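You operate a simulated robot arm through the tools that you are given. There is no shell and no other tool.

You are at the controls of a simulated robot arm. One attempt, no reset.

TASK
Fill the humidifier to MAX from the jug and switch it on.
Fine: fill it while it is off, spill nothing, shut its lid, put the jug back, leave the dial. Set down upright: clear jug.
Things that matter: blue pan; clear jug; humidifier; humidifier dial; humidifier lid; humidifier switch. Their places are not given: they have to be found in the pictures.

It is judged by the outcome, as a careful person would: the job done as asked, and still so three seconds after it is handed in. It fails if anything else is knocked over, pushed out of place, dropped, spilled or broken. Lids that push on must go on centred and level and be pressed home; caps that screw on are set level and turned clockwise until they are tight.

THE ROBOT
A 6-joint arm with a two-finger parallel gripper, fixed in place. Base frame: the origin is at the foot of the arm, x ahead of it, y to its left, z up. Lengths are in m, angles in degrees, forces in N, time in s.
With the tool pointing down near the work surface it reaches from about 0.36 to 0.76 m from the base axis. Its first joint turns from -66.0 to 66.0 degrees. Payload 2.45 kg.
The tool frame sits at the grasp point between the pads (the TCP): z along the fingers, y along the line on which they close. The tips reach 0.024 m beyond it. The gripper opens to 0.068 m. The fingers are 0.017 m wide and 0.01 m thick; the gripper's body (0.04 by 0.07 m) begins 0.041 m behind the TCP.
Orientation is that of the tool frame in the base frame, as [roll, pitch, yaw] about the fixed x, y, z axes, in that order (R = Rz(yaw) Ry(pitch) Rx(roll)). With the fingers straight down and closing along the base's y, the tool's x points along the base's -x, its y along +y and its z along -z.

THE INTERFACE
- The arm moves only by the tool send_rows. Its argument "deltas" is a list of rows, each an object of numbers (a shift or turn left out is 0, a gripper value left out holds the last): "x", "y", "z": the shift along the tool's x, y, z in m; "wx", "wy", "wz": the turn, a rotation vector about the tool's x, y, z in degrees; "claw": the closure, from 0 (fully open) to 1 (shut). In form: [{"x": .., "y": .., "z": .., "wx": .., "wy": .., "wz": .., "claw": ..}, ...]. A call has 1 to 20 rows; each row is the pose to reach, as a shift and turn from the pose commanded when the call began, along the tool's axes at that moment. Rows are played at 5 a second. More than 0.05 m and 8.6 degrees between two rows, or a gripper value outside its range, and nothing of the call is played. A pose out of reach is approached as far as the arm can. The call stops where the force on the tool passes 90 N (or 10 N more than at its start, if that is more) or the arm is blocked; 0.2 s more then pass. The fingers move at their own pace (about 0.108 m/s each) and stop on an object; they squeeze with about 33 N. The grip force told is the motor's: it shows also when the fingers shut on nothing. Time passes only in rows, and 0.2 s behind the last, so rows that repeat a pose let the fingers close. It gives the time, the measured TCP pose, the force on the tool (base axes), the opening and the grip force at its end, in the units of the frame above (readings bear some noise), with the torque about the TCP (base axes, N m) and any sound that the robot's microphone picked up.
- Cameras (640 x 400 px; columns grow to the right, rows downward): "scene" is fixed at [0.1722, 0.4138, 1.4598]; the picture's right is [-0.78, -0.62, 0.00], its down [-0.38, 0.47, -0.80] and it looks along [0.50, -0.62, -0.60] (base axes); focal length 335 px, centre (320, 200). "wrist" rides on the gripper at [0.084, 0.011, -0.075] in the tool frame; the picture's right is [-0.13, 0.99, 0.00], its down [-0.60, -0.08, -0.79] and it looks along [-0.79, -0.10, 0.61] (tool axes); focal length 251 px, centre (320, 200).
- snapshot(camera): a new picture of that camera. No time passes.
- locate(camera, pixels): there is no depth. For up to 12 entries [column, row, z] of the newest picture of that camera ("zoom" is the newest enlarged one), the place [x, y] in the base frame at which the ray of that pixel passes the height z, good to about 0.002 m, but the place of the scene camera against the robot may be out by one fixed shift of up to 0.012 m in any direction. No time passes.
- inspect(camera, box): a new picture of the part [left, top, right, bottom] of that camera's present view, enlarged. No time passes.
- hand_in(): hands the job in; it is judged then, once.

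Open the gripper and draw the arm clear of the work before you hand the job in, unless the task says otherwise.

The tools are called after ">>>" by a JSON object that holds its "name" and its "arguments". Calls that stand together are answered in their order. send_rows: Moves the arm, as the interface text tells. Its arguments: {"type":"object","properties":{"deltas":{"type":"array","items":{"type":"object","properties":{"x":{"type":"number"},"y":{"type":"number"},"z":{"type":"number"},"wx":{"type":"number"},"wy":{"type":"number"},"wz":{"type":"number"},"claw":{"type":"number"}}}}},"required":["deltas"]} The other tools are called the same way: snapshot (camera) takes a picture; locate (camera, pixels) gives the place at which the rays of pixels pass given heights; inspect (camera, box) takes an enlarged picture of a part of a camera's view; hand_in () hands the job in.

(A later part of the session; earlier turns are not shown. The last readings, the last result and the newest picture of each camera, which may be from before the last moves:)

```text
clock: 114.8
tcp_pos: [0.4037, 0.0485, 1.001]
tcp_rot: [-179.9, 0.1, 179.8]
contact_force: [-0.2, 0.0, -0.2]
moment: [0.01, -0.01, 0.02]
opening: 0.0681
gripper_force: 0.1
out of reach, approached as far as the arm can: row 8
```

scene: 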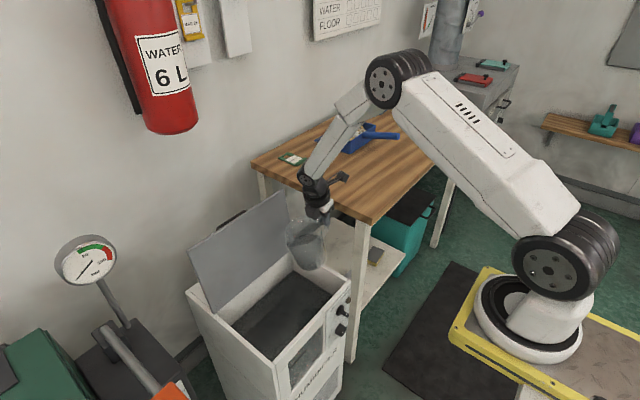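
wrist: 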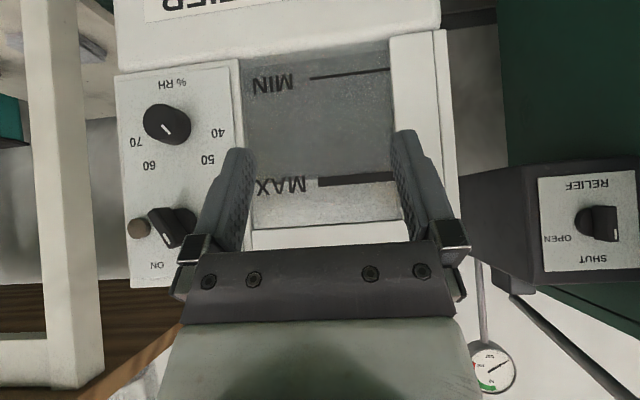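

Back above the jug handle.

>>> {"name": "send_rows", "arguments": {"deltas": [{"x": -0.0172, "y": -0.0378, "z": -0.02, "wz": -2.6}, {"x": -0.0344, "y": -0.072, "z": -0.045, "wz": -5.3}, {"x": -0.0516, "y": -0.108, "z": -0.07, "wz": -7.9}, {"x": -0.0688, "y": -0.146, "z": -0.079, "wz": -10.5}, {"x": -0.086, "y": -0.1842, "z": -0.079, "wz": -13.2}, {"x": -0.1032, "y": -0.223, "z": -0.079, "wz": -15.8}, {"x": -0.1204, "y": -0.262, "z": -0.079, "wz": -18.4}, {"x": -0.1376, "y": -0.301, "z": -0.079, "wz": -21.1}, {"x": -0.1548, "y": -0.34, "z": -0.079, "wz": -23.7}, {"x": -0.1715, "y": -0.38, "z": -0.079, "wz": -26.4}, {"x": -0.1875, "y": -0.4196, "z": -0.079, "wz": -29}, {"x": -0.1875, "y": -0.4196, "z": -0.079, "wz": -29}]}}

>>> {"name": "snapshot", "arguments": {"camera": "wrist"}}

>>> {"name": "inspect", "arguments": {"camera": "wrist", "box": [260, 0, 420, 110]}}

```text
clock: 117.4
tcp_pos: [0.5883, -0.375, 1.0822]
tcp_rot: [180.0, -0.1, -151.1]
contact_force: [0.2, -0.2, 0.2]
moment: [-0.02, 0.01, 0.0]
opening: 0.068
gripper_force: 0.2
```

```text
taken
```

wrist: 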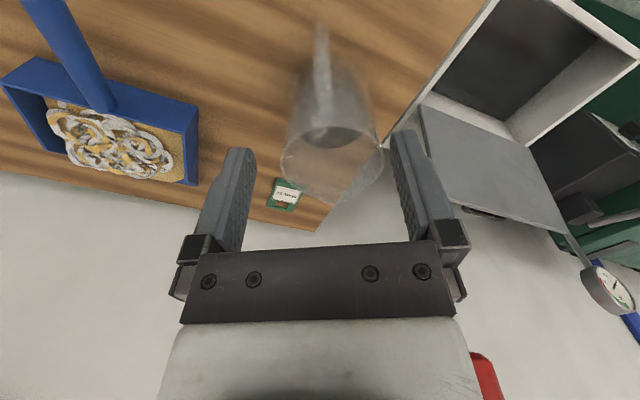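

```text
3.64 times, centred on (340, 55) of wrist
```

zoom: 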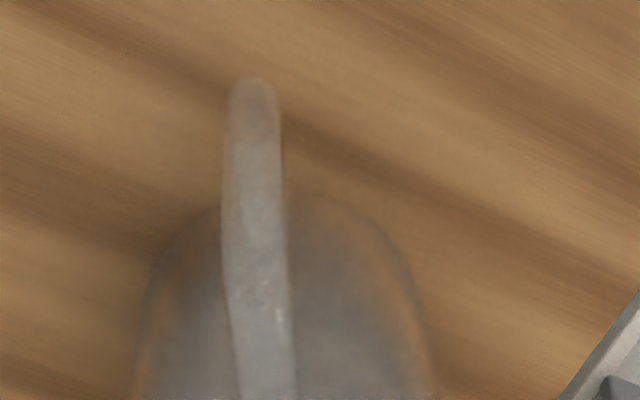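

Handle is ~2 mm right and ~3 mm ahead; I apply that and descend.

>>> {"name": "send_rows", "arguments": {"deltas": [{"x": -0.003, "y": 0.002, "z": 0.015}, {"x": -0.003, "y": 0.002, "z": 0.05}, {"x": -0.003, "y": 0.002, "z": 0.08}, {"x": -0.003, "y": 0.002, "z": 0.107}, {"x": -0.003, "y": 0.002, "z": 0.1255}, {"x": -0.003, "y": 0.002, "z": 0.1255}]}}

>>> {"name": "snapshot", "arguments": {"camera": "wrist"}}

>>> {"name": "inspect", "arguments": {"camera": "wrist", "box": [240, 70, 420, 250]}}

```text
clock: 118.8
tcp_pos: [0.5943, -0.369, 0.9562]
tcp_rot: [-179.9, 0.0, -151.1]
contact_force: [0.4, -0.1, 0.0]
moment: [0.01, 0.01, 0.04]
opening: 0.068
gripper_force: 0.1
```

```text
taken
```

wrist: 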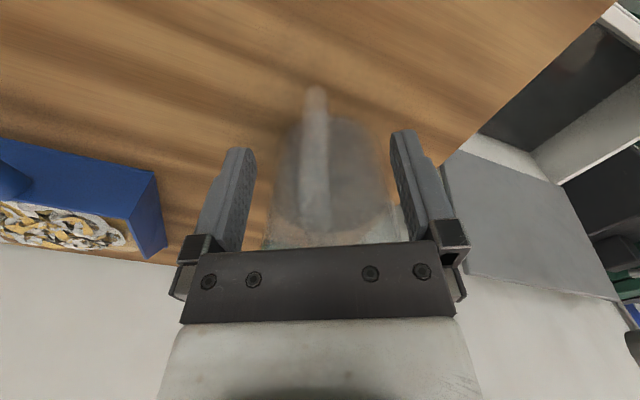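

```text
2.22 times, centred on (330, 160) of wrist
```

zoom: 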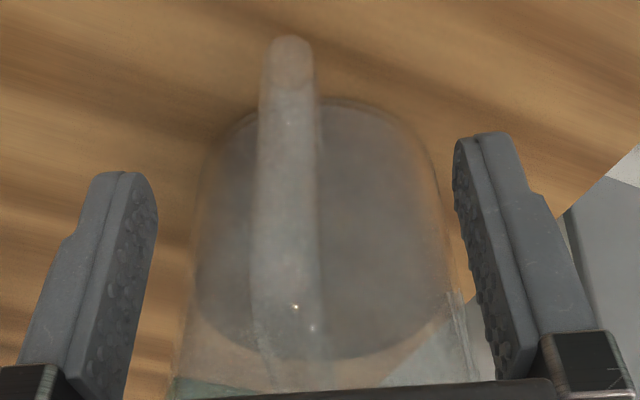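

The bar is ~2.7 mm left and I'm ~3 mm too far forward; I correct and close.

>>> {"name": "send_rows", "arguments": {"deltas": [{"x": 0.003, "y": -0.0027, "claw": 0}, {"x": 0.003, "y": -0.0027, "claw": 0.5}, {"x": 0.003, "y": -0.0027, "claw": 0.8}, {"x": 0.003, "y": -0.0027, "claw": 1}, {"x": 0.003, "y": -0.0027, "claw": 1}, {"x": 0.003, "y": -0.0027, "claw": 1}]}}

>>> {"name": "snapshot", "arguments": {"camera": "wrist"}}

```text
clock: 120.2
tcp_pos: [0.5919, -0.3727, 0.9573]
tcp_rot: [-179.9, 0.1, -151.2]
contact_force: [-0.9, -1.5, 0.4]
moment: [0.1, 0.04, 0.01]
opening: 0.014
gripper_force: 33.0
```

```text
taken
```

wrist: 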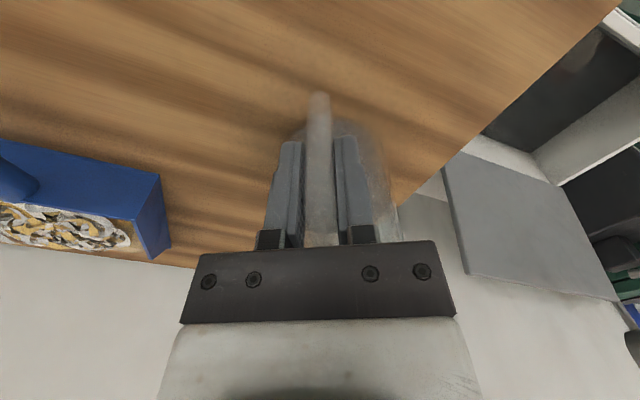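

Gripped as before. I lift to z≈1.04.

>>> {"name": "send_rows", "arguments": {"deltas": [{"z": -0.004}, {"z": -0.012}, {"z": -0.026}, {"z": -0.042}, {"z": -0.058}, {"z": -0.072}, {"z": -0.083}, {"z": -0.083}]}}

```text
clock: 122.0
tcp_pos: [0.5919, -0.3712, 1.0403]
tcp_rot: [180.0, 0.0, -151.0]
contact_force: [-0.1, 0.2, -5.2]
moment: [-0.14, 0.28, 0.0]
opening: 0.0138
gripper_force: 33.3
```

Carry over to the tank.

>>> {"name": "send_rows", "arguments": {"deltas": [{"x": -0.0072, "y": 0.0122, "wz": -3.8}, {"x": -0.0144, "y": 0.0243, "wz": -7.6}, {"x": -0.0217, "y": 0.0365, "wz": -11.4}, {"x": -0.0289, "y": 0.0487, "wz": -15.3}, {"x": -0.0361, "y": 0.0608, "wz": -19.1}, {"x": -0.0433, "y": 0.073, "wz": -22.9}, {"x": -0.0505, "y": 0.0851, "wz": -26.7}, {"x": -0.0578, "y": 0.0973, "wz": -30.5}, {"x": -0.065, "y": 0.1095, "wz": -34.3}, {"x": -0.0722, "y": 0.1216, "wz": -38.1}, {"x": -0.0794, "y": 0.1338, "wz": -41.9}, {"x": -0.0866, "y": 0.146, "wz": -45.8}, {"x": -0.0938, "y": 0.1581, "wz": -49.6}, {"x": -0.1011, "y": 0.1703, "wz": -53.4}, {"x": -0.1083, "y": 0.1824, "wz": -57.2}, {"x": -0.1155, "y": 0.1946, "wz": -61}, {"x": -0.1155, "y": 0.1946, "wz": -61}]}}

```text
clock: 125.6
tcp_pos: [0.5972, -0.1458, 1.0381]
tcp_rot: [179.9, 0.0, -90.1]
contact_force: [-0.5, 0.4, -3.6]
moment: [-0.3, -0.02, -0.03]
opening: 0.0138
gripper_force: 33.5
```

Lower and pre-tilt to 15°.

>>> {"name": "send_rows", "arguments": {"deltas": [{"z": 0.0175}, {"z": 0.035}, {"z": 0.0525}, {"z": 0.07}, {"z": 0.0875}, {"z": 0.105}, {"z": 0.1225}, {"z": 0.14}, {"z": 0.148, "wy": 3}, {"z": 0.156, "wy": 6}, {"z": 0.164, "wy": 9}, {"z": 0.172, "wy": 12}, {"z": 0.176, "wy": 15}, {"z": 0.176, "wy": 15}]}}

>>> {"name": "inspect", "arguments": {"camera": "scene", "box": [270, 256, 350, 306]}}

```text
clock: 128.6
tcp_pos: [0.5999, -0.1471, 0.8635]
tcp_rot: [179.9, -15.1, -90.1]
contact_force: [-0.2, -0.1, -4.2]
moment: [-0.24, 0.0, -0.01]
opening: 0.0137
gripper_force: 33.0
```

```text
8.00 times, centred on (310, 281) of scene
```

zoom: 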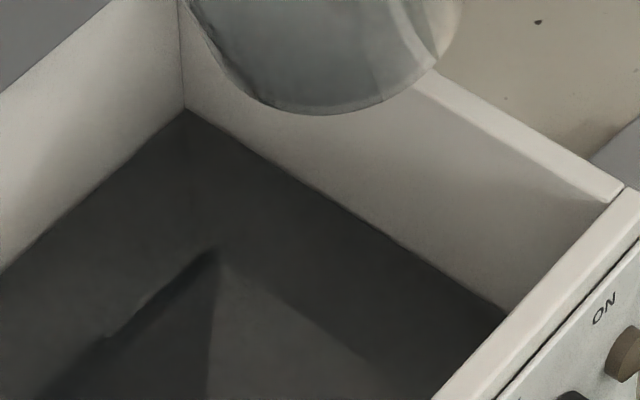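

Level unchanged at (185,108). I do the small top-up: tilt to ~61.8°, hold 0.8 s, and return.

>>> {"name": "send_rows", "arguments": {"deltas": [{"x": -0.0019, "z": -0.0115, "wy": 8}, {"x": -0.0038, "z": -0.023, "wy": 16}, {"x": -0.0057, "z": -0.0345, "wy": 24}, {"x": -0.0074, "z": -0.0445, "wy": 32}, {"x": -0.0091, "z": -0.055, "wy": 39.5}, {"x": -0.0107, "z": -0.0645, "wy": 46.8}, {"x": -0.0107, "z": -0.0645, "wy": 46.8}, {"x": -0.0107, "z": -0.0645, "wy": 46.8}, {"x": -0.0107, "z": -0.0645, "wy": 46.8}, {"x": -0.0107, "z": -0.0645, "wy": 46.8}, {"x": -0.0088, "z": -0.053, "wy": 38.5}, {"x": -0.0069, "z": -0.0412, "wy": 30}, {"x": -0.005, "z": -0.0302, "wy": 22}, {"x": -0.0033, "z": -0.0201, "wy": 14.5}, {"x": -0.0017, "z": -0.0101, "wy": 7}, {"x": 0, "z": 0, "wy": 0}, {"x": 0, "z": 0, "wy": 0}]}}

>>> {"name": "inspect", "arguments": {"camera": "scene", "box": [270, 256, 350, 306]}}

>>> {"name": "inspect", "arguments": {"camera": "scene", "box": [230, 265, 340, 365]}}

```text
clock: 132.2
tcp_pos: [0.5958, -0.1463, 0.8626]
tcp_rot: [-179.9, -15.0, -90.1]
contact_force: [-1.0, 0.0, -3.4]
moment: [-0.21, 0.02, 0.0]
opening: 0.0135
gripper_force: 33.4
```

```text
8.00 times, centred on (310, 281) of scene
```

zoom: 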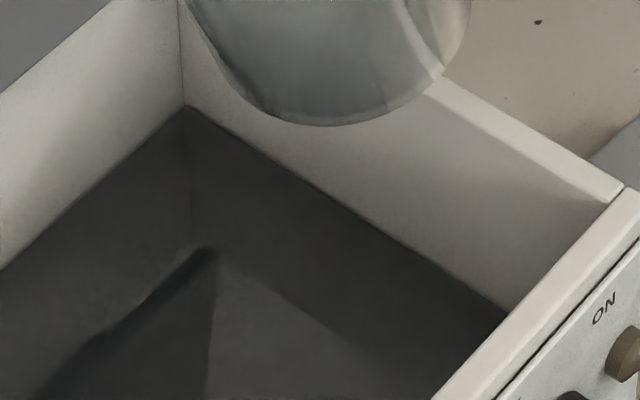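

```text
4.00 times, centred on (285, 315) of scene
```

zoom: 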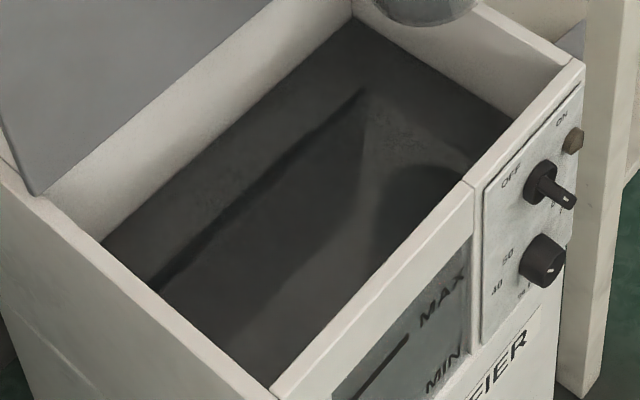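

Rise ~3 px (~2 mm), so ~1.5 mm below the bar's centre. One more tiny pour at ~62.7°.

>>> {"name": "send_rows", "arguments": {"deltas": [{"x": -0.0019, "z": -0.0115, "wy": 8}, {"x": -0.0038, "z": -0.023, "wy": 16}, {"x": -0.0057, "z": -0.0345, "wy": 24}, {"x": -0.0074, "z": -0.0445, "wy": 32}, {"x": -0.0091, "z": -0.055, "wy": 40}, {"x": -0.0108, "z": -0.065, "wy": 47.7}, {"x": -0.0108, "z": -0.065, "wy": 47.7}, {"x": -0.0108, "z": -0.065, "wy": 47.7}, {"x": -0.0108, "z": -0.065, "wy": 47.7}, {"x": -0.0108, "z": -0.065, "wy": 47.7}, {"x": -0.0088, "z": -0.053, "wy": 39.2}, {"x": -0.0069, "z": -0.0412, "wy": 30.7}, {"x": -0.005, "z": -0.0302, "wy": 22.5}, {"x": -0.0033, "z": -0.0201, "wy": 14.5}, {"x": -0.0017, "z": -0.0101, "wy": 7}, {"x": 0, "z": 0, "wy": 0}, {"x": 0, "z": 0, "wy": 0}]}}

>>> {"name": "inspect", "arguments": {"camera": "scene", "box": [270, 256, 350, 306]}}

```text
clock: 135.8
tcp_pos: [0.5978, -0.1479, 0.8634]
tcp_rot: [-179.9, -15.1, -90.1]
contact_force: [0.0, -0.7, -3.5]
moment: [-0.2, -0.02, 0.01]
opening: 0.0138
gripper_force: 33.3
```

```text
8.00 times, centred on (310, 281) of scene
```

zoom: 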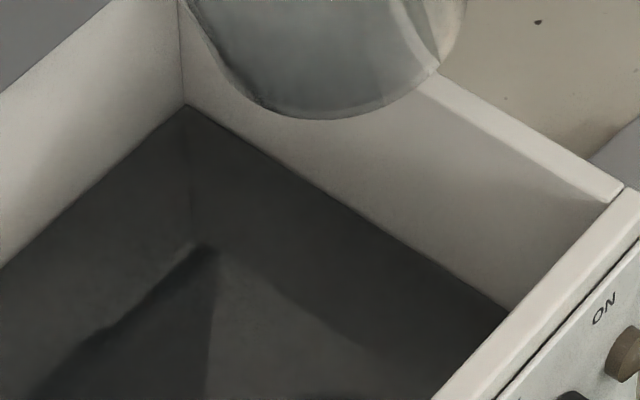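

Corner ~ (186,104): about +2.5–3 mm in total, near the bar's centre. I straighten, raise and return the jug.

>>> {"name": "send_rows", "arguments": {"deltas": [{"x": 0.0046, "z": -0.0173, "wy": -1.5}, {"x": 0.0093, "z": -0.0346, "wy": -4}, {"x": 0.0139, "z": -0.0519, "wy": -6.5}, {"x": 0.0186, "z": -0.0692, "wy": -9}, {"x": 0.0232, "z": -0.0865, "wy": -11.5}, {"x": 0.0278, "z": -0.1038, "wy": -14}, {"x": 0.0325, "z": -0.1211, "wy": -15}, {"x": 0.0371, "z": -0.1384, "wy": -15}, {"x": 0.0418, "z": -0.1557, "wy": -15}, {"x": 0.0464, "z": -0.173, "wy": -15}, {"x": 0.0464, "z": -0.173, "wy": -15}]}}

```text
clock: 138.2
tcp_pos: [0.5989, -0.1458, 1.0415]
tcp_rot: [180.0, -0.1, -90.1]
contact_force: [-0.6, 0.0, -3.8]
moment: [-0.24, 0.03, 0.05]
opening: 0.0136
gripper_force: 32.6
```

Carry back above its spot.

>>> {"name": "send_rows", "arguments": {"deltas": [{"x": 0.0141, "y": 0.0005, "wz": 3.8}, {"x": 0.0282, "y": 0.0009, "wz": 7.6}, {"x": 0.0423, "y": 0.0014, "wz": 11.4}, {"x": 0.0564, "y": 0.0018, "wz": 15.3}, {"x": 0.0705, "y": 0.0023, "wz": 19.1}, {"x": 0.0846, "y": 0.0028, "wz": 22.9}, {"x": 0.0987, "y": 0.0032, "wz": 26.7}, {"x": 0.1129, "y": 0.0037, "wz": 30.5}, {"x": 0.127, "y": 0.0041, "wz": 34.3}, {"x": 0.1411, "y": 0.0046, "wz": 38.1}, {"x": 0.1552, "y": 0.0051, "wz": 41.9}, {"x": 0.1693, "y": 0.0055, "wz": 45.8}, {"x": 0.1834, "y": 0.006, "wz": 49.6}, {"x": 0.1975, "y": 0.0065, "wz": 53.4}, {"x": 0.2116, "y": 0.0069, "wz": 57.2}, {"x": 0.2257, "y": 0.0074, "wz": 61}, {"x": 0.2257, "y": 0.0074, "wz": 61}]}}

```text
clock: 141.8
tcp_pos: [0.589, -0.3732, 1.0432]
tcp_rot: [-180.0, 0.1, -151.2]
contact_force: [-0.2, 1.3, -3.4]
moment: [-0.13, 0.23, 0.01]
opening: 0.0138
gripper_force: 33.4
```

Lower to just above the table with a 3 mm correction toward the original spot.

>>> {"name": "send_rows", "arguments": {"deltas": [{"x": -0.002, "z": 0.016}, {"x": -0.0035, "z": 0.032}, {"x": -0.0035, "z": 0.048}, {"x": -0.0035, "z": 0.062}, {"x": -0.0035, "z": 0.073}, {"x": -0.0035, "z": 0.079}, {"x": -0.0035, "z": 0.082}, {"x": -0.0035, "z": 0.082}]}}

```text
clock: 143.6
tcp_pos: [0.595, -0.3712, 0.959]
tcp_rot: [-179.9, 0.0, -151.1]
contact_force: [-0.1, 0.3, -5.0]
moment: [-0.12, 0.21, 0.01]
opening: 0.0139
gripper_force: 33.0
```

>>> {"name": "send_rows", "arguments": {"deltas": [{"z": 0.001}, {"z": 0.002}, {"z": 0.002}]}}

```text
clock: 144.4
tcp_pos: [0.5948, -0.3697, 0.9586]
tcp_rot: [-179.9, 0.0, -151.1]
contact_force: [-0.8, 0.4, -1.0]
moment: [0.04, 0.11, 0.01]
opening: 0.0141
gripper_force: 33.4
```

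The weight is nearly transferred (-1 N). I lower 0.7 mm more and open the fingers.

>>> {"name": "send_rows", "arguments": {"deltas": [{"z": 0.0007, "claw": 1}, {"z": 0.0007, "claw": 0.7}, {"z": 0.0007, "claw": 0.4}, {"z": 0.0007, "claw": 0.2}, {"z": 0.0, "claw": 0.05}, {"z": 0.0, "claw": 0.0}]}}

>>> {"name": "snapshot", "arguments": {"camera": "wrist"}}

>>> {"name": "inspect", "arguments": {"camera": "scene", "box": [300, 90, 420, 200]}}

```text
clock: 145.8
tcp_pos: [0.5933, -0.371, 0.9583]
tcp_rot: [-179.8, 0.0, -151.1]
contact_force: [-0.6, -0.4, -0.3]
moment: [0.0, -0.01, -0.01]
opening: 0.0683
gripper_force: 0.0
```

```text
taken
```

wrist: 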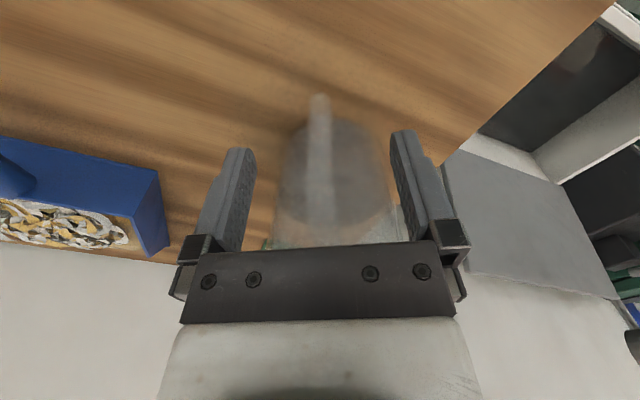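

```text
3.64 times, centred on (360, 145) of scene
```

zoom: 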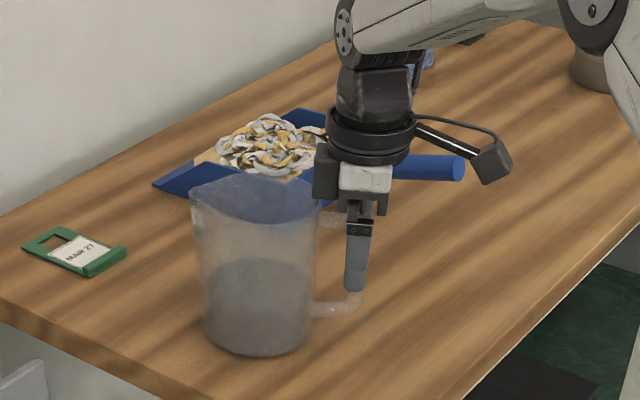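

The jug is back, upright. I rise and go to the window for verification.

>>> {"name": "send_rows", "arguments": {"deltas": [{"z": -0.02}, {"z": -0.05}, {"z": -0.09}, {"z": -0.125}, {"x": -0.0034, "y": 0.0416, "z": -0.125, "wz": 2.6}, {"x": -0.0068, "y": 0.0832, "z": -0.125, "wz": 5.3}, {"x": -0.0102, "y": 0.1249, "z": -0.12, "wz": 7.9}, {"x": -0.0136, "y": 0.1665, "z": -0.115, "wz": 10.5}, {"x": -0.017, "y": 0.2081, "z": -0.105, "wz": 13.2}, {"x": -0.0203, "y": 0.2497, "z": -0.095, "wz": 15.8}, {"x": -0.0237, "y": 0.2913, "z": -0.085, "wz": 18.5}, {"x": -0.0271, "y": 0.333, "z": -0.075, "wz": 21.1}, {"x": -0.0305, "y": 0.3746, "z": -0.065, "wz": 23.7}, {"x": -0.0339, "y": 0.4162, "z": -0.055, "wz": 26.4}, {"x": -0.0373, "y": 0.4573, "z": -0.045, "wz": 29}]}}

```text
clock: 149.0
tcp_pos: [0.4046, 0.0464, 1.0015]
tcp_rot: [-179.9, 0.1, 179.7]
contact_force: [0.6, -0.2, 0.3]
moment: [0.02, 0.0, 0.02]
opening: 0.0681
gripper_force: 0.1
```

>>> {"name": "send_rows", "arguments": {"deltas": [{"x": 0.0038, "y": 0.0033, "z": 0.0387, "wy": -3.77}, {"x": 0.0075, "y": 0.0066, "z": 0.0774, "wy": -7.54}, {"x": 0.0113, "y": 0.0099, "z": 0.1161, "wy": -11.3}, {"x": 0.015, "y": 0.0132, "z": 0.1548, "wy": -15.1}, {"x": 0.0188, "y": 0.0165, "z": 0.1935, "wy": -18.9}, {"x": 0.0226, "y": 0.0198, "z": 0.2322, "wy": -22.6}, {"x": 0.0263, "y": 0.0231, "z": 0.2709, "wy": -26.4}, {"x": 0.0301, "y": 0.0264, "z": 0.3096, "wy": -30.2}, {"x": 0.0338, "y": 0.0297, "z": 0.3483, "wy": -33.9}, {"x": 0.0376, "y": 0.033, "z": 0.387, "wy": -37.7}]}}

>>> {"name": "snapshot", "arguments": {"camera": "wrist"}}

>>> {"name": "inspect", "arguments": {"camera": "wrist", "box": [260, 130, 400, 220]}}

```text
clock: 151.2
tcp_pos: [0.3708, 0.0792, 0.6137]
tcp_rot: [-179.9, 37.7, 180.0]
contact_force: [-0.3, 1.0, -0.7]
moment: [-0.02, 0.0, -0.03]
opening: 0.068
gripper_force: 0.1
out of reach, approached as far as the arm can: row 3
```

```text
taken
```

wrist: 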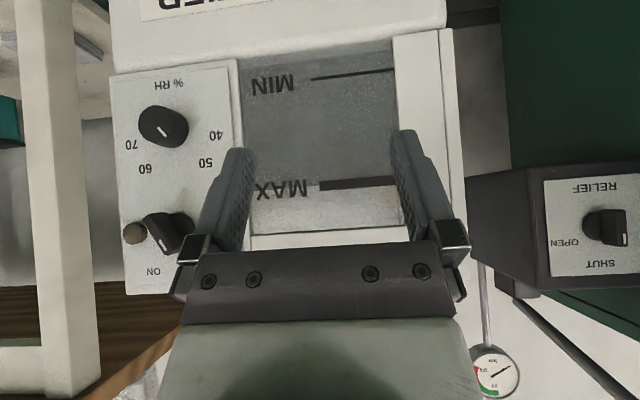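

```text
4.44 times, centred on (330, 175) of wrist
```

zoom: 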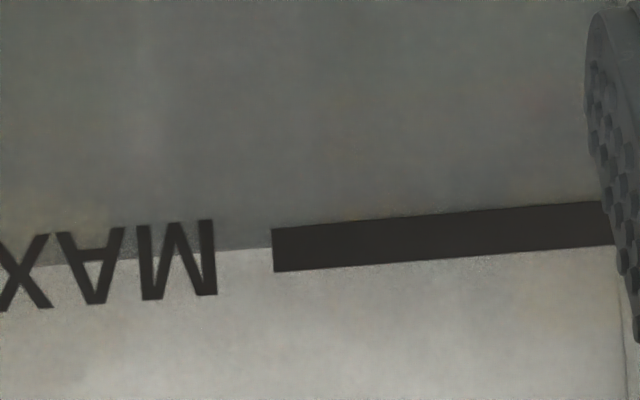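

The water line now sits at the centre of the MAX bar (line y≈249 vs bar 230–274 at the bar's left end). Filling is done; I back out to close the lid.

>>> {"name": "send_rows", "arguments": {"deltas": [{"x": -0.0267, "y": -0.0033, "z": -0.0283, "wy": 3.77}, {"x": -0.0534, "y": -0.0066, "z": -0.0565, "wy": 7.54}, {"x": -0.0801, "y": -0.0099, "z": -0.0848, "wy": 11.3}, {"x": -0.1068, "y": -0.0132, "z": -0.1131, "wy": 15.1}, {"x": -0.1335, "y": -0.0165, "z": -0.1414, "wy": 18.9}, {"x": -0.1601, "y": -0.0198, "z": -0.1696, "wy": 22.6}, {"x": -0.1868, "y": -0.0231, "z": -0.1979, "wy": 26.4}, {"x": -0.2135, "y": -0.0264, "z": -0.2262, "wy": 30.2}, {"x": -0.2402, "y": -0.0297, "z": -0.2544, "wy": 33.9}, {"x": -0.2669, "y": -0.033, "z": -0.2827, "wy": 37.7}]}}

>>> {"name": "snapshot", "arguments": {"camera": "scene"}}

```text
clock: 153.4
tcp_pos: [0.4068, 0.0456, 1.0025]
tcp_rot: [-179.8, 0.0, 179.9]
contact_force: [0.3, 0.6, 0.1]
moment: [-0.03, -0.01, -0.01]
opening: 0.0681
gripper_force: 0.0
out of reach, approached as far as the arm can: row 8
```

```text
taken
```

scene: 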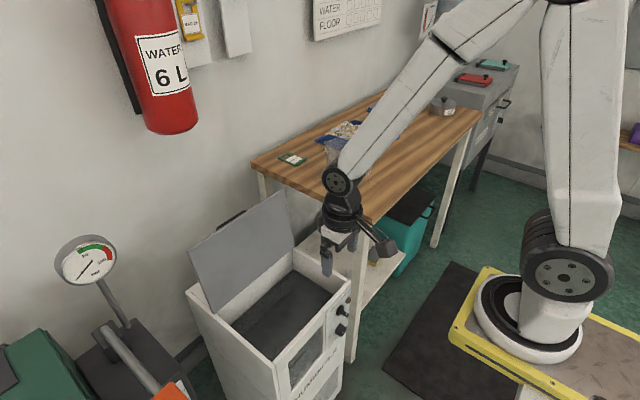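

Now I yaw 90° so the fingers close along x and move to (0.60, 0.026, 1.04), half-closing the fingers.

>>> {"name": "send_rows", "arguments": {"deltas": [{"x": -0.0176, "y": -0.0018, "z": -0.0035, "wz": -8.2, "claw": 0.3}, {"x": -0.0351, "y": -0.0036, "z": -0.007, "wz": -16.4, "claw": 0.5}, {"x": -0.0527, "y": -0.0053, "z": -0.0105, "wz": -24.5, "claw": 0.5}, {"x": -0.0703, "y": -0.0071, "z": -0.014, "wz": -32.7}, {"x": -0.0878, "y": -0.0089, "z": -0.0175, "wz": -40.9}, {"x": -0.1054, "y": -0.0107, "z": -0.021, "wz": -49.1}, {"x": -0.123, "y": -0.0125, "z": -0.0245, "wz": -57.3}, {"x": -0.1405, "y": -0.0142, "z": -0.028, "wz": -65.5}, {"x": -0.1581, "y": -0.016, "z": -0.0315, "wz": -73.6}, {"x": -0.1757, "y": -0.0178, "z": -0.035, "wz": -81.8}, {"x": -0.1932, "y": -0.0196, "z": -0.0385, "wz": -90}]}}

>>> {"name": "snapshot", "arguments": {"camera": "wrist"}}

```text
clock: 155.8
tcp_pos: [0.6009, 0.0277, 1.041]
tcp_rot: [179.9, -0.1, -90.0]
contact_force: [0.5, 0.3, 0.0]
moment: [-0.04, 0.02, -0.02]
opening: 0.034
gripper_force: 0.2
```

```text
taken
```

wrist: 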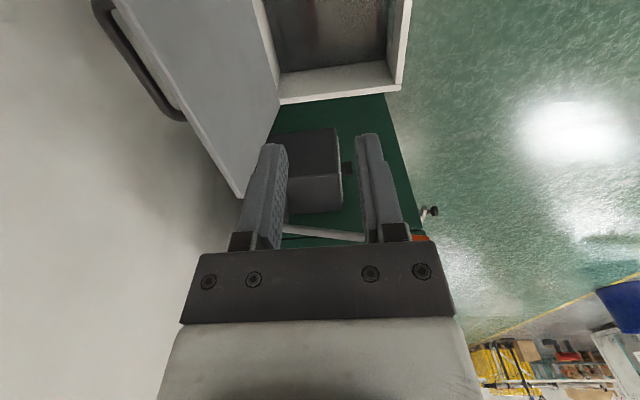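

The handle is visible behind the lid at left. I move forward over the lid edge to x≈0.764.

>>> {"name": "send_rows", "arguments": {"deltas": [{"y": -0.04, "z": 0.0}, {"y": -0.08, "z": 0.005}, {"y": -0.12, "z": 0.015}, {"y": -0.163, "z": 0.03}, {"y": -0.163, "z": 0.05}]}}

>>> {"name": "snapshot", "arguments": {"camera": "wrist"}}

>>> {"name": "snapshot", "arguments": {"camera": "scene"}}

```text
clock: 157.0
tcp_pos: [0.7631, 0.027, 0.9913]
tcp_rot: [-180.0, -0.1, -90.1]
contact_force: [-0.5, 0.5, -0.4]
moment: [-0.02, 0.01, -0.01]
opening: 0.0341
gripper_force: 0.0
```

```text
taken
```

wrist: 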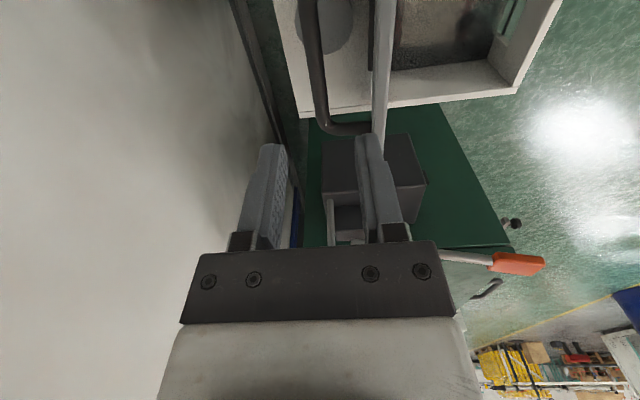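

```text
taken
```

scene: 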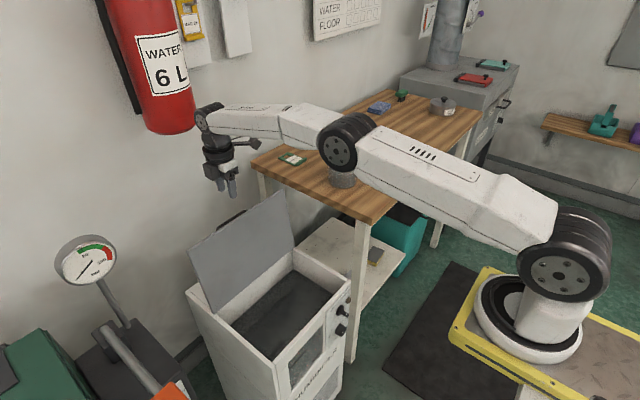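

The bar lies beneath between the fingers; I locate it at its expected height.

>>> {"name": "locate", "arguments": {"camera": "wrist", "pixels": [[322, 100, 0.893], [315, 50, 0.893], [310, 5, 0.893], [378, 120, 0.9], [385, 5, 0.926]]}}

```text
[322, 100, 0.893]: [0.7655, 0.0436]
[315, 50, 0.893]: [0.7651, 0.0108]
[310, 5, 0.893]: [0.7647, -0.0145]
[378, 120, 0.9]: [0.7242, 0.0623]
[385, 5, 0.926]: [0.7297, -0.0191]
```

Bar at x≈0.765, right under the TCP. I descend to z≈0.891 and close on it.

>>> {"name": "send_rows", "arguments": {"deltas": [{"y": -0.001, "z": 0.03}, {"y": -0.001, "z": 0.06}, {"y": -0.001, "z": 0.085}, {"y": -0.001, "z": 0.1}, {"y": -0.001, "z": 0.1}]}}

>>> {"name": "snapshot", "arguments": {"camera": "wrist"}}

```text
clock: 158.2
tcp_pos: [0.7646, 0.0275, 0.8911]
tcp_rot: [-180.0, -0.1, -90.1]
contact_force: [0.5, 0.3, 0.3]
moment: [0.01, 0.0, -0.01]
opening: 0.0337
gripper_force: 0.0
```

```text
taken
```

wrist: 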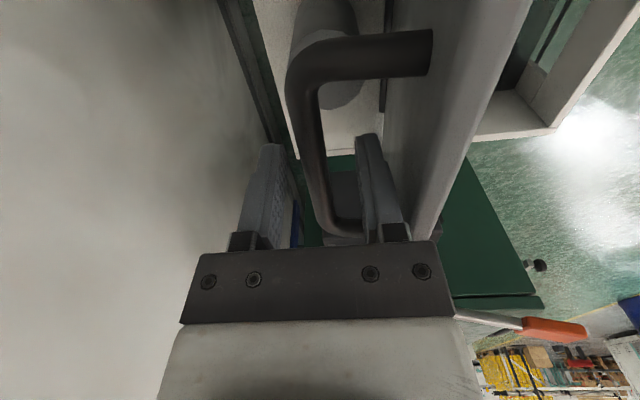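

>>> {"name": "send_rows", "arguments": {"deltas": [{"claw": 0.7}, {"claw": 1}, {"claw": 1}, {"claw": 1}]}}

```text
clock: 159.2
tcp_pos: [0.7647, 0.0281, 0.892]
tcp_rot: [180.0, -0.1, -90.1]
contact_force: [0.1, 0.7, 1.2]
moment: [-0.01, -0.01, -0.33]
opening: 0.0115
gripper_force: 31.9
```

Bar gripped again. I swing the lid back along its arc, first to about 67° open, watching forces.

>>> {"name": "send_rows", "arguments": {"deltas": [{"y": 0.0084, "z": -0.0028}, {"y": 0.0182, "z": -0.0055}, {"y": 0.0282, "z": -0.0077}, {"y": 0.0383, "z": -0.0094}, {"y": 0.0485, "z": -0.0106}, {"y": 0.0587, "z": -0.0112}, {"y": 0.0689, "z": -0.0113}, {"y": 0.0791, "z": -0.0108}, {"y": 0.0893, "z": -0.0098}, {"y": 0.0994, "z": -0.0083}, {"y": 0.0994, "z": -0.0083}]}}

```text
clock: 161.6
tcp_pos: [0.6627, 0.0271, 0.9007]
tcp_rot: [-179.9, 0.1, -90.0]
contact_force: [-3.1, 16.6, 17.6]
moment: [0.49, -0.04, -0.54]
opening: 0.0117
gripper_force: 31.9
```

Force is modest (slightly inside the arc). I correct 3 mm outward and continue lowering to about 30° open.

>>> {"name": "send_rows", "arguments": {"deltas": [{"y": 0.0101, "z": -0.001}, {"y": 0.02, "z": 0.0016}, {"y": 0.0298, "z": 0.0047}, {"y": 0.0393, "z": 0.0082}, {"y": 0.0487, "z": 0.0124}, {"y": 0.0578, "z": 0.0169}, {"y": 0.0668, "z": 0.022}, {"y": 0.0754, "z": 0.0274}, {"y": 0.0837, "z": 0.0334}, {"y": 0.0917, "z": 0.0397}, {"y": 0.0994, "z": 0.0466}, {"y": 0.1067, "z": 0.0537}, {"y": 0.1067, "z": 0.0537}]}}

>>> {"name": "snapshot", "arguments": {"camera": "scene"}}

```text
clock: 164.4
tcp_pos: [0.5565, 0.0266, 0.8466]
tcp_rot: [179.9, -0.1, -90.1]
contact_force: [-1.8, -2.5, 1.6]
moment: [-0.08, -0.08, -0.12]
opening: 0.0112
gripper_force: 32.7
```

```text
taken
```

scene: 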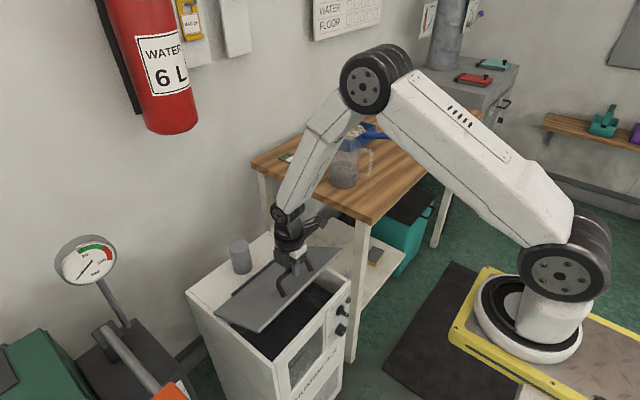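

Forces near zero, lid ~30° open. I continue down to ~4° open.

>>> {"name": "send_rows", "arguments": {"deltas": [{"y": 0.0069, "z": 0.0075}, {"y": 0.0134, "z": 0.0154}, {"y": 0.0195, "z": 0.0236}, {"y": 0.0251, "z": 0.0322}, {"y": 0.0303, "z": 0.041}, {"y": 0.035, "z": 0.05}, {"y": 0.0393, "z": 0.0594}, {"y": 0.043, "z": 0.0689}, {"y": 0.0463, "z": 0.0786}, {"y": 0.0463, "z": 0.0786}]}}

```text
clock: 166.6
tcp_pos: [0.512, 0.0275, 0.767]
tcp_rot: [-179.9, -0.1, -90.0]
contact_force: [13.2, 21.0, -4.8]
moment: [0.42, -0.21, 0.02]
opening: 0.0114
gripper_force: 32.2
```

Almost shut. I lower the last ~13 mm in small steps until it seats.

>>> {"name": "send_rows", "arguments": {"deltas": [{"y": -0.001, "z": 0.004}, {"y": 0.0, "z": 0.008}, {"y": 0.0005, "z": 0.011}, {"y": 0.001, "z": 0.013}, {"y": 0.001, "z": 0.013}]}}

>>> {"name": "inspect", "arguments": {"camera": "scene", "box": [180, 220, 370, 380]}}

```text
clock: 167.8
tcp_pos: [0.5091, 0.0248, 0.7544]
tcp_rot: [-180.0, -0.1, -90.2]
contact_force: [-1.3, -7.2, 28.8]
moment: [-0.08, 0.01, 0.08]
opening: 0.0119
gripper_force: 32.2
```

```text
2.50 times, centred on (275, 300) of scene
```

zoom: 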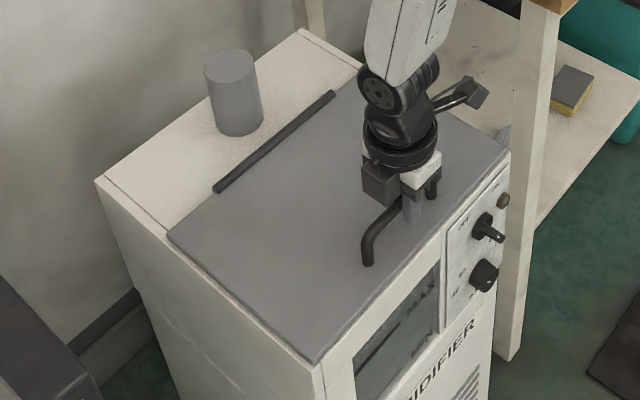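

The lid is seated (bar back at z 0.754, 29 N upward). I ease off, open the fingers, and rise.

>>> {"name": "send_rows", "arguments": {"deltas": [{"z": -0.003, "claw": 1}, {"z": -0.003, "claw": 0.6}, {"z": -0.003, "claw": 0.2}, {"z": -0.003, "claw": 0.0}, {"z": -0.03}, {"z": -0.07}, {"z": -0.11}, {"z": -0.15}]}}

>>> {"name": "snapshot", "arguments": {"camera": "scene"}}

>>> {"name": "inspect", "arguments": {"camera": "scene", "box": [180, 220, 370, 400]}}

```text
clock: 169.6
tcp_pos: [0.5075, 0.026, 0.9062]
tcp_rot: [-180.0, -0.1, -90.1]
contact_force: [-0.4, 0.0, 0.4]
moment: [-0.01, 0.0, -0.01]
opening: 0.0683
gripper_force: 0.0
```

```text
taken
```

scene: 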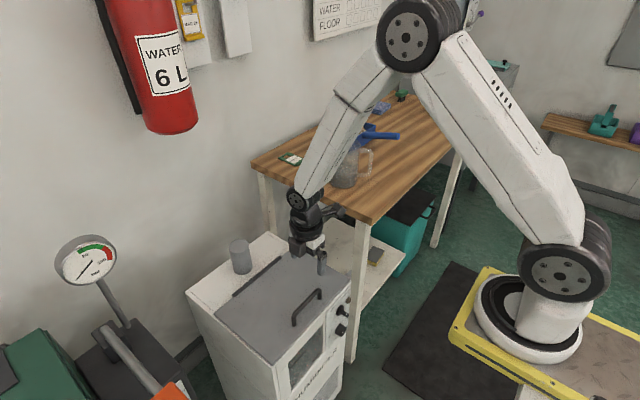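

```text
2.22 times, centred on (275, 310) of scene
```

zoom: 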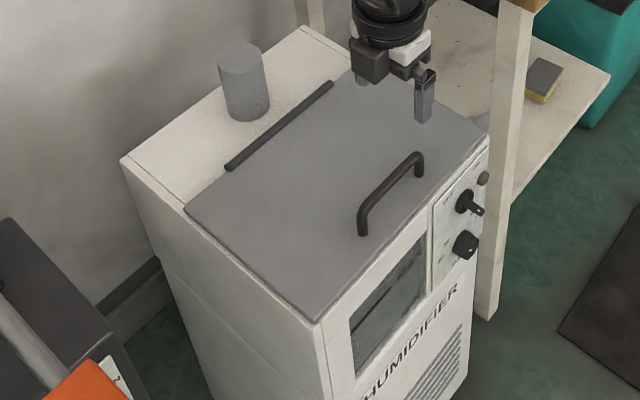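

The lid is shut. Now the switch: I back off and yaw to face +x.

>>> {"name": "send_rows", "arguments": {"deltas": [{"x": 0.0024, "y": 0.0098, "z": -0.01, "wz": 8.2}, {"x": 0.0047, "y": 0.0195, "z": -0.02, "wz": 16.4}, {"x": 0.0071, "y": 0.0293, "z": -0.03, "wz": 24.5}, {"x": 0.0095, "y": 0.0391, "z": -0.044, "wz": 32.7}, {"x": 0.0118, "y": 0.0489, "z": -0.044, "wz": 40.9}, {"x": 0.0142, "y": 0.0586, "z": -0.044, "wz": 49.1}, {"x": 0.0165, "y": 0.0684, "z": -0.044, "wz": 57.3}, {"x": 0.0189, "y": 0.0782, "z": -0.044, "wz": 65.5}, {"x": 0.0213, "y": 0.088, "z": -0.044, "wz": 73.6}, {"x": 0.0236, "y": 0.0977, "z": -0.044, "wz": 81.8}, {"x": 0.026, "y": 0.1075, "z": -0.044, "wz": 90}]}}

```text
clock: 172.0
tcp_pos: [0.4022, 0.0009, 0.948]
tcp_rot: [-179.9, 0.0, 179.7]
contact_force: [-0.2, -0.2, 0.2]
moment: [-0.03, 0.01, 0.01]
opening: 0.068
gripper_force: 0.1
```

I descend in front of the switch, tilted to look horizontally at it.

>>> {"name": "send_rows", "arguments": {"deltas": [{"x": 0.0044, "y": -0.009, "z": 0.032, "wy": -4.2}, {"x": 0.0089, "y": -0.018, "z": 0.064, "wy": -8.4}, {"x": 0.0133, "y": -0.027, "z": 0.096, "wy": -12.6}, {"x": 0.0178, "y": -0.036, "z": 0.128, "wy": -16.8}, {"x": 0.0222, "y": -0.045, "z": 0.16, "wy": -21}, {"x": 0.0267, "y": -0.054, "z": 0.192, "wy": -25.1}, {"x": 0.0311, "y": -0.063, "z": 0.224, "wy": -29.3}, {"x": 0.0356, "y": -0.072, "z": 0.256, "wy": -33.5}, {"x": 0.04, "y": -0.081, "z": 0.288, "wy": -37.7}]}}

>>> {"name": "snapshot", "arguments": {"camera": "wrist"}}

>>> {"name": "inspect", "arguments": {"camera": "wrist", "box": [240, 60, 400, 250]}}

```text
clock: 174.0
tcp_pos: [0.3617, -0.0783, 0.66]
tcp_rot: [-179.9, 37.8, 180.0]
contact_force: [-0.3, -0.8, -0.2]
moment: [0.01, 0.01, 0.01]
opening: 0.068
gripper_force: 0.0
```

```text
taken
```

wrist: 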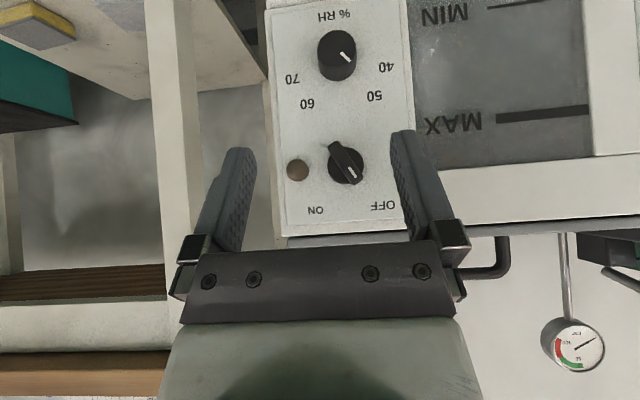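

```text
2.11 times, centred on (320, 155) of wrist
```

zoom: 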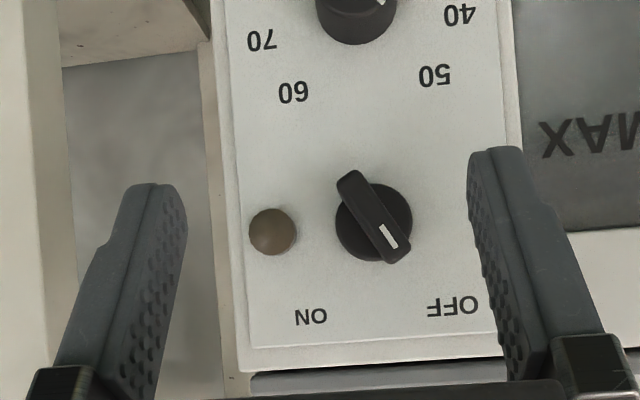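

Excellent view: knob centre at zoom (374,222), white-marked tip toward OFF at (397,255); ON needs ~67° clockwise. I locate the knob centre, tip and tail precisely.

>>> {"name": "locate", "arguments": {"camera": "wrist", "pixels": [[345.6, 165.4, 0.64], [345.6, 165.4, 0.638], [357, 181, 0.654], [357, 181, 0.656], [334.2, 144.6, 0.618], [334.2, 144.6, 0.622], [298, 170, 0.64], [338, 55, 0.55]]}}

>>> {"name": "inspect", "arguments": {"camera": "wrist", "box": [310, 130, 380, 200]}}

```text
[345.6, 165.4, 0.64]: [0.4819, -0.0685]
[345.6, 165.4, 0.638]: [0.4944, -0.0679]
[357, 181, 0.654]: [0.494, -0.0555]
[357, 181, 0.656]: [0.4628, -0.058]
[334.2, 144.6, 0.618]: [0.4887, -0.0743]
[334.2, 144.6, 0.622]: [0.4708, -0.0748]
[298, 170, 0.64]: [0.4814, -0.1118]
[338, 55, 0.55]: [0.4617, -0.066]
```

```text
5.71 times, centred on (345, 165) of wrist
```

zoom: 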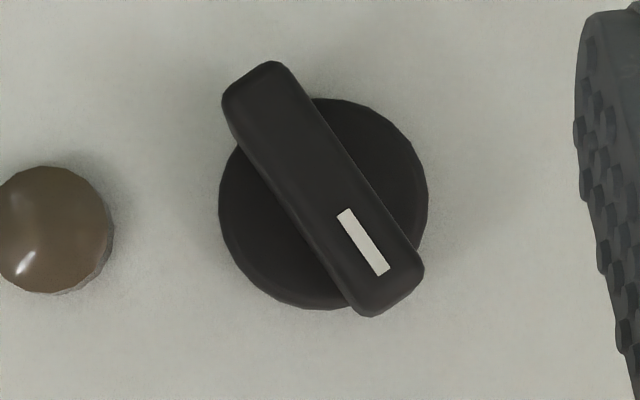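

Knob centre is about (y -0.068, z 0.640), bar ~41 mm long, 8 mm thick, protruding to x≈0.452. I'll push its tip toward -y with closed fingers: first close and shift to the +y side, then advance.

>>> {"name": "send_rows", "arguments": {"deltas": [{"y": 0.02, "claw": 0.5}, {"y": 0.04, "claw": 1}, {"y": 0.058, "claw": 1}, {"x": -0.02, "y": 0.058, "z": 0.015}, {"x": -0.04, "y": 0.058, "z": 0.03}, {"x": -0.055, "y": 0.058, "z": 0.041}, {"x": -0.0676, "y": 0.058, "z": 0.0499}, {"x": -0.0676, "y": 0.058, "z": 0.0499}]}}

>>> {"name": "snapshot", "arguments": {"camera": "wrist"}}

>>> {"name": "inspect", "arguments": {"camera": "wrist", "box": [180, 90, 400, 250]}}

>>> {"name": "inspect", "arguments": {"camera": "scene", "box": [300, 270, 380, 340]}}

```text
clock: 175.8
tcp_pos: [0.4488, -0.0218, 0.6635]
tcp_rot: [-179.9, 37.7, -180.0]
contact_force: [0.6, 0.6, -0.4]
moment: [0.0, 0.02, 0.02]
opening: 0.0
gripper_force: 23.8
```

```text
taken
```

wrist: 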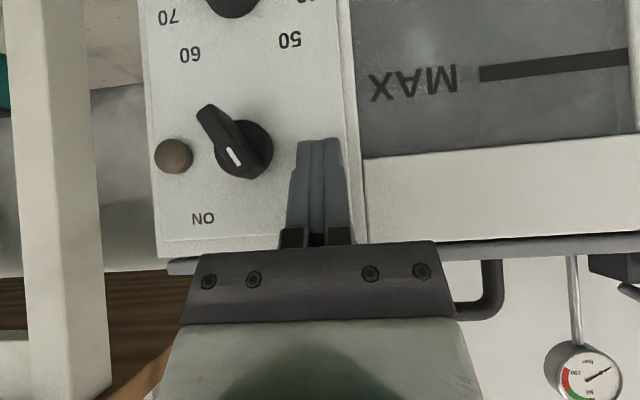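

```text
2.50 times, centred on (290, 170) of wrist
```

zoom: 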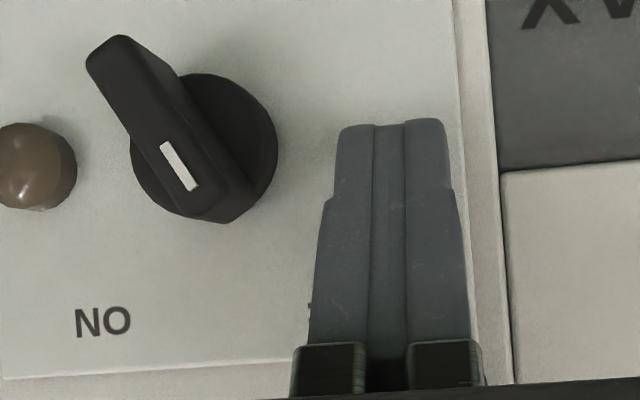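

```text
5.71 times, centred on (340, 305) of scene
```

zoom: 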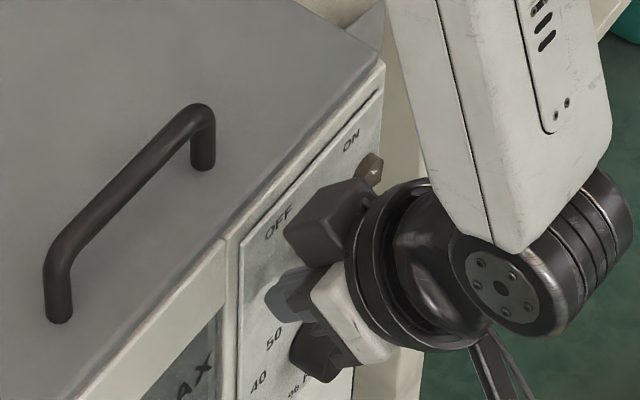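

Fingers are closed beside the knob on the +y side, level with the marked tip. I sweep 32 mm toward -y and check.

>>> {"name": "send_rows", "arguments": {"deltas": [{"y": -0.008}, {"y": -0.016}, {"y": -0.022}, {"y": -0.027}, {"y": -0.032}, {"y": -0.032}]}}

>>> {"name": "inspect", "arguments": {"camera": "wrist", "box": [220, 60, 440, 250]}}

```text
clock: 177.2
tcp_pos: [0.4461, -0.0503, 0.6616]
tcp_rot: [179.8, 37.5, -179.6]
contact_force: [-3.2, 38.3, 9.3]
moment: [0.71, -0.03, 0.26]
opening: 0.0001
gripper_force: 23.5
```

```text
2.11 times, centred on (330, 155) of wrist
```

zoom: 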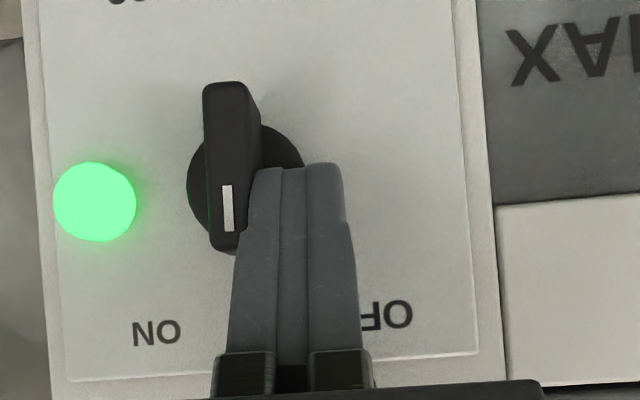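

The lamp has lit green with the knob upright at mid-travel. I keep pushing to bring it fully to ON.

>>> {"name": "send_rows", "arguments": {"deltas": [{"y": -0.004}, {"y": -0.008}, {"y": -0.012}, {"y": -0.012}]}}

>>> {"name": "inspect", "arguments": {"camera": "wrist", "box": [220, 60, 440, 250]}}

```text
clock: 177.9
tcp_pos: [0.4438, -0.0518, 0.6615]
tcp_rot: [179.3, 37.8, -177.8]
contact_force: [1.5, 14.5, 1.6]
moment: [0.31, -0.07, 0.14]
opening: 0.0
gripper_force: 24.1
stopped in row 3: the force on the tool passed its limit at 94 N (the readings are from after the stop); the commanded pose is now the measured one
```

```text
2.11 times, centred on (330, 155) of wrist
```

zoom: 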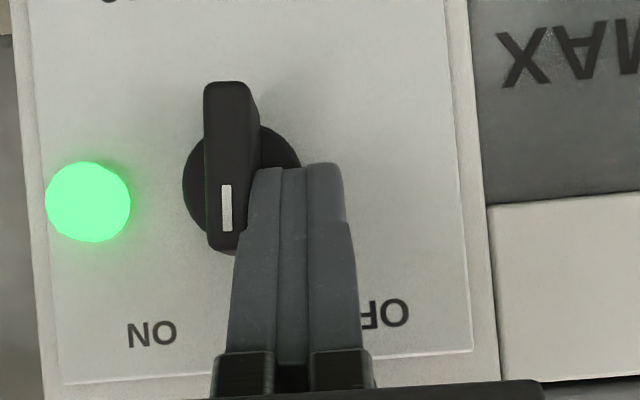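

The push is blocked because the flat finger spans below the knob's pivot. I back off 8 mm, raise ~14 mm and go a bit deeper so only the marked tip is pushed.

>>> {"name": "send_rows", "arguments": {"deltas": [{"y": 0.004}, {"y": 0.01}, {"x": -0.0043, "y": 0.01, "z": -0.0055}, {"x": -0.0086, "y": 0.01, "z": -0.0111}, {"x": -0.0149, "y": 0.01, "z": -0.0062}, {"x": -0.0149, "y": 0.01, "z": -0.0062}]}}

>>> {"name": "snapshot", "arguments": {"camera": "wrist"}}

>>> {"name": "inspect", "arguments": {"camera": "wrist", "box": [220, 60, 440, 250]}}

```text
clock: 179.3
tcp_pos: [0.4526, -0.0413, 0.6758]
tcp_rot: [179.3, 37.6, -178.1]
contact_force: [0.0, -0.2, 0.4]
moment: [0.02, -0.02, 0.0]
opening: 0.0
gripper_force: 24.0
```

```text
taken
```

wrist: 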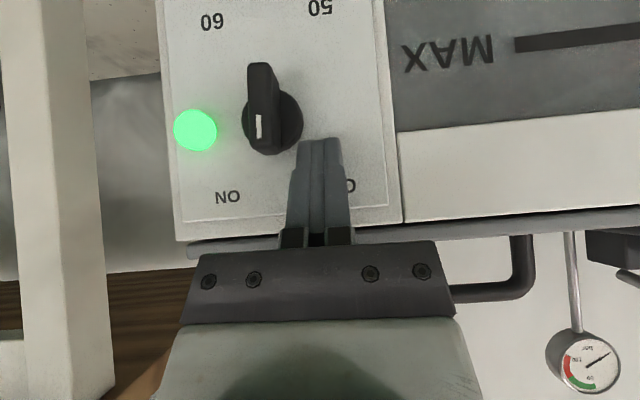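

```text
2.11 times, centred on (330, 155) of wrist
```

zoom: 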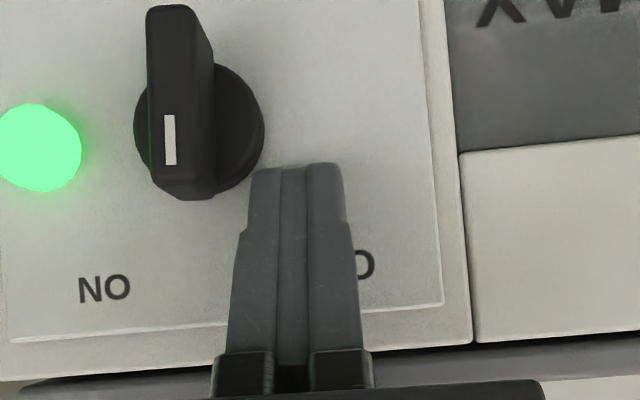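

The knob holds and the lamp stays lit; the finger now overlaps only the bar's tip end. I push toward -y again.

>>> {"name": "send_rows", "arguments": {"deltas": [{"y": -0.006}, {"y": -0.01}, {"y": -0.013}, {"y": -0.016}, {"y": -0.019}, {"y": -0.019}]}}

>>> {"name": "inspect", "arguments": {"camera": "wrist", "box": [220, 40, 440, 240]}}

```text
clock: 180.7
tcp_pos: [0.4515, -0.0589, 0.6754]
tcp_rot: [179.2, 37.7, -177.6]
contact_force: [4.1, 38.7, 9.6]
moment: [0.79, -0.18, 0.38]
opening: 0.0
gripper_force: 23.6
```

```text
2.00 times, centred on (330, 140) of wrist
```

zoom: 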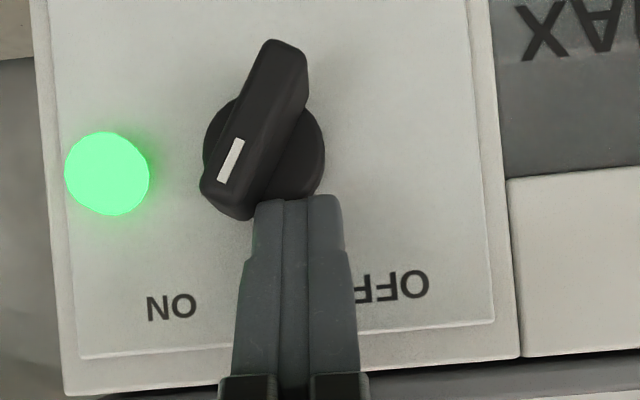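

The knob has turned ~21° past vertical toward ON. I push a few millimetres more.

>>> {"name": "send_rows", "arguments": {"deltas": [{"y": -0.003}, {"y": -0.006}, {"y": -0.008}, {"y": -0.008}]}}

>>> {"name": "inspect", "arguments": {"camera": "wrist", "box": [220, 40, 440, 240]}}

```text
clock: 181.4
tcp_pos: [0.4516, -0.059, 0.6767]
tcp_rot: [178.6, 37.7, -176.3]
contact_force: [-2.1, 14.4, 15.3]
moment: [0.24, -0.07, 0.1]
opening: 0.0
gripper_force: 23.7
stopped in row 3: the force on the tool passed its limit at 92 N (the readings are from after the stop); the commanded pose is now the measured one
```

```text
2.00 times, centred on (330, 140) of wrist
```

zoom: 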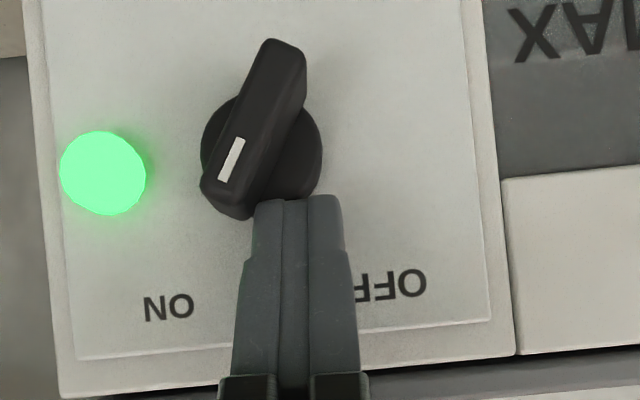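

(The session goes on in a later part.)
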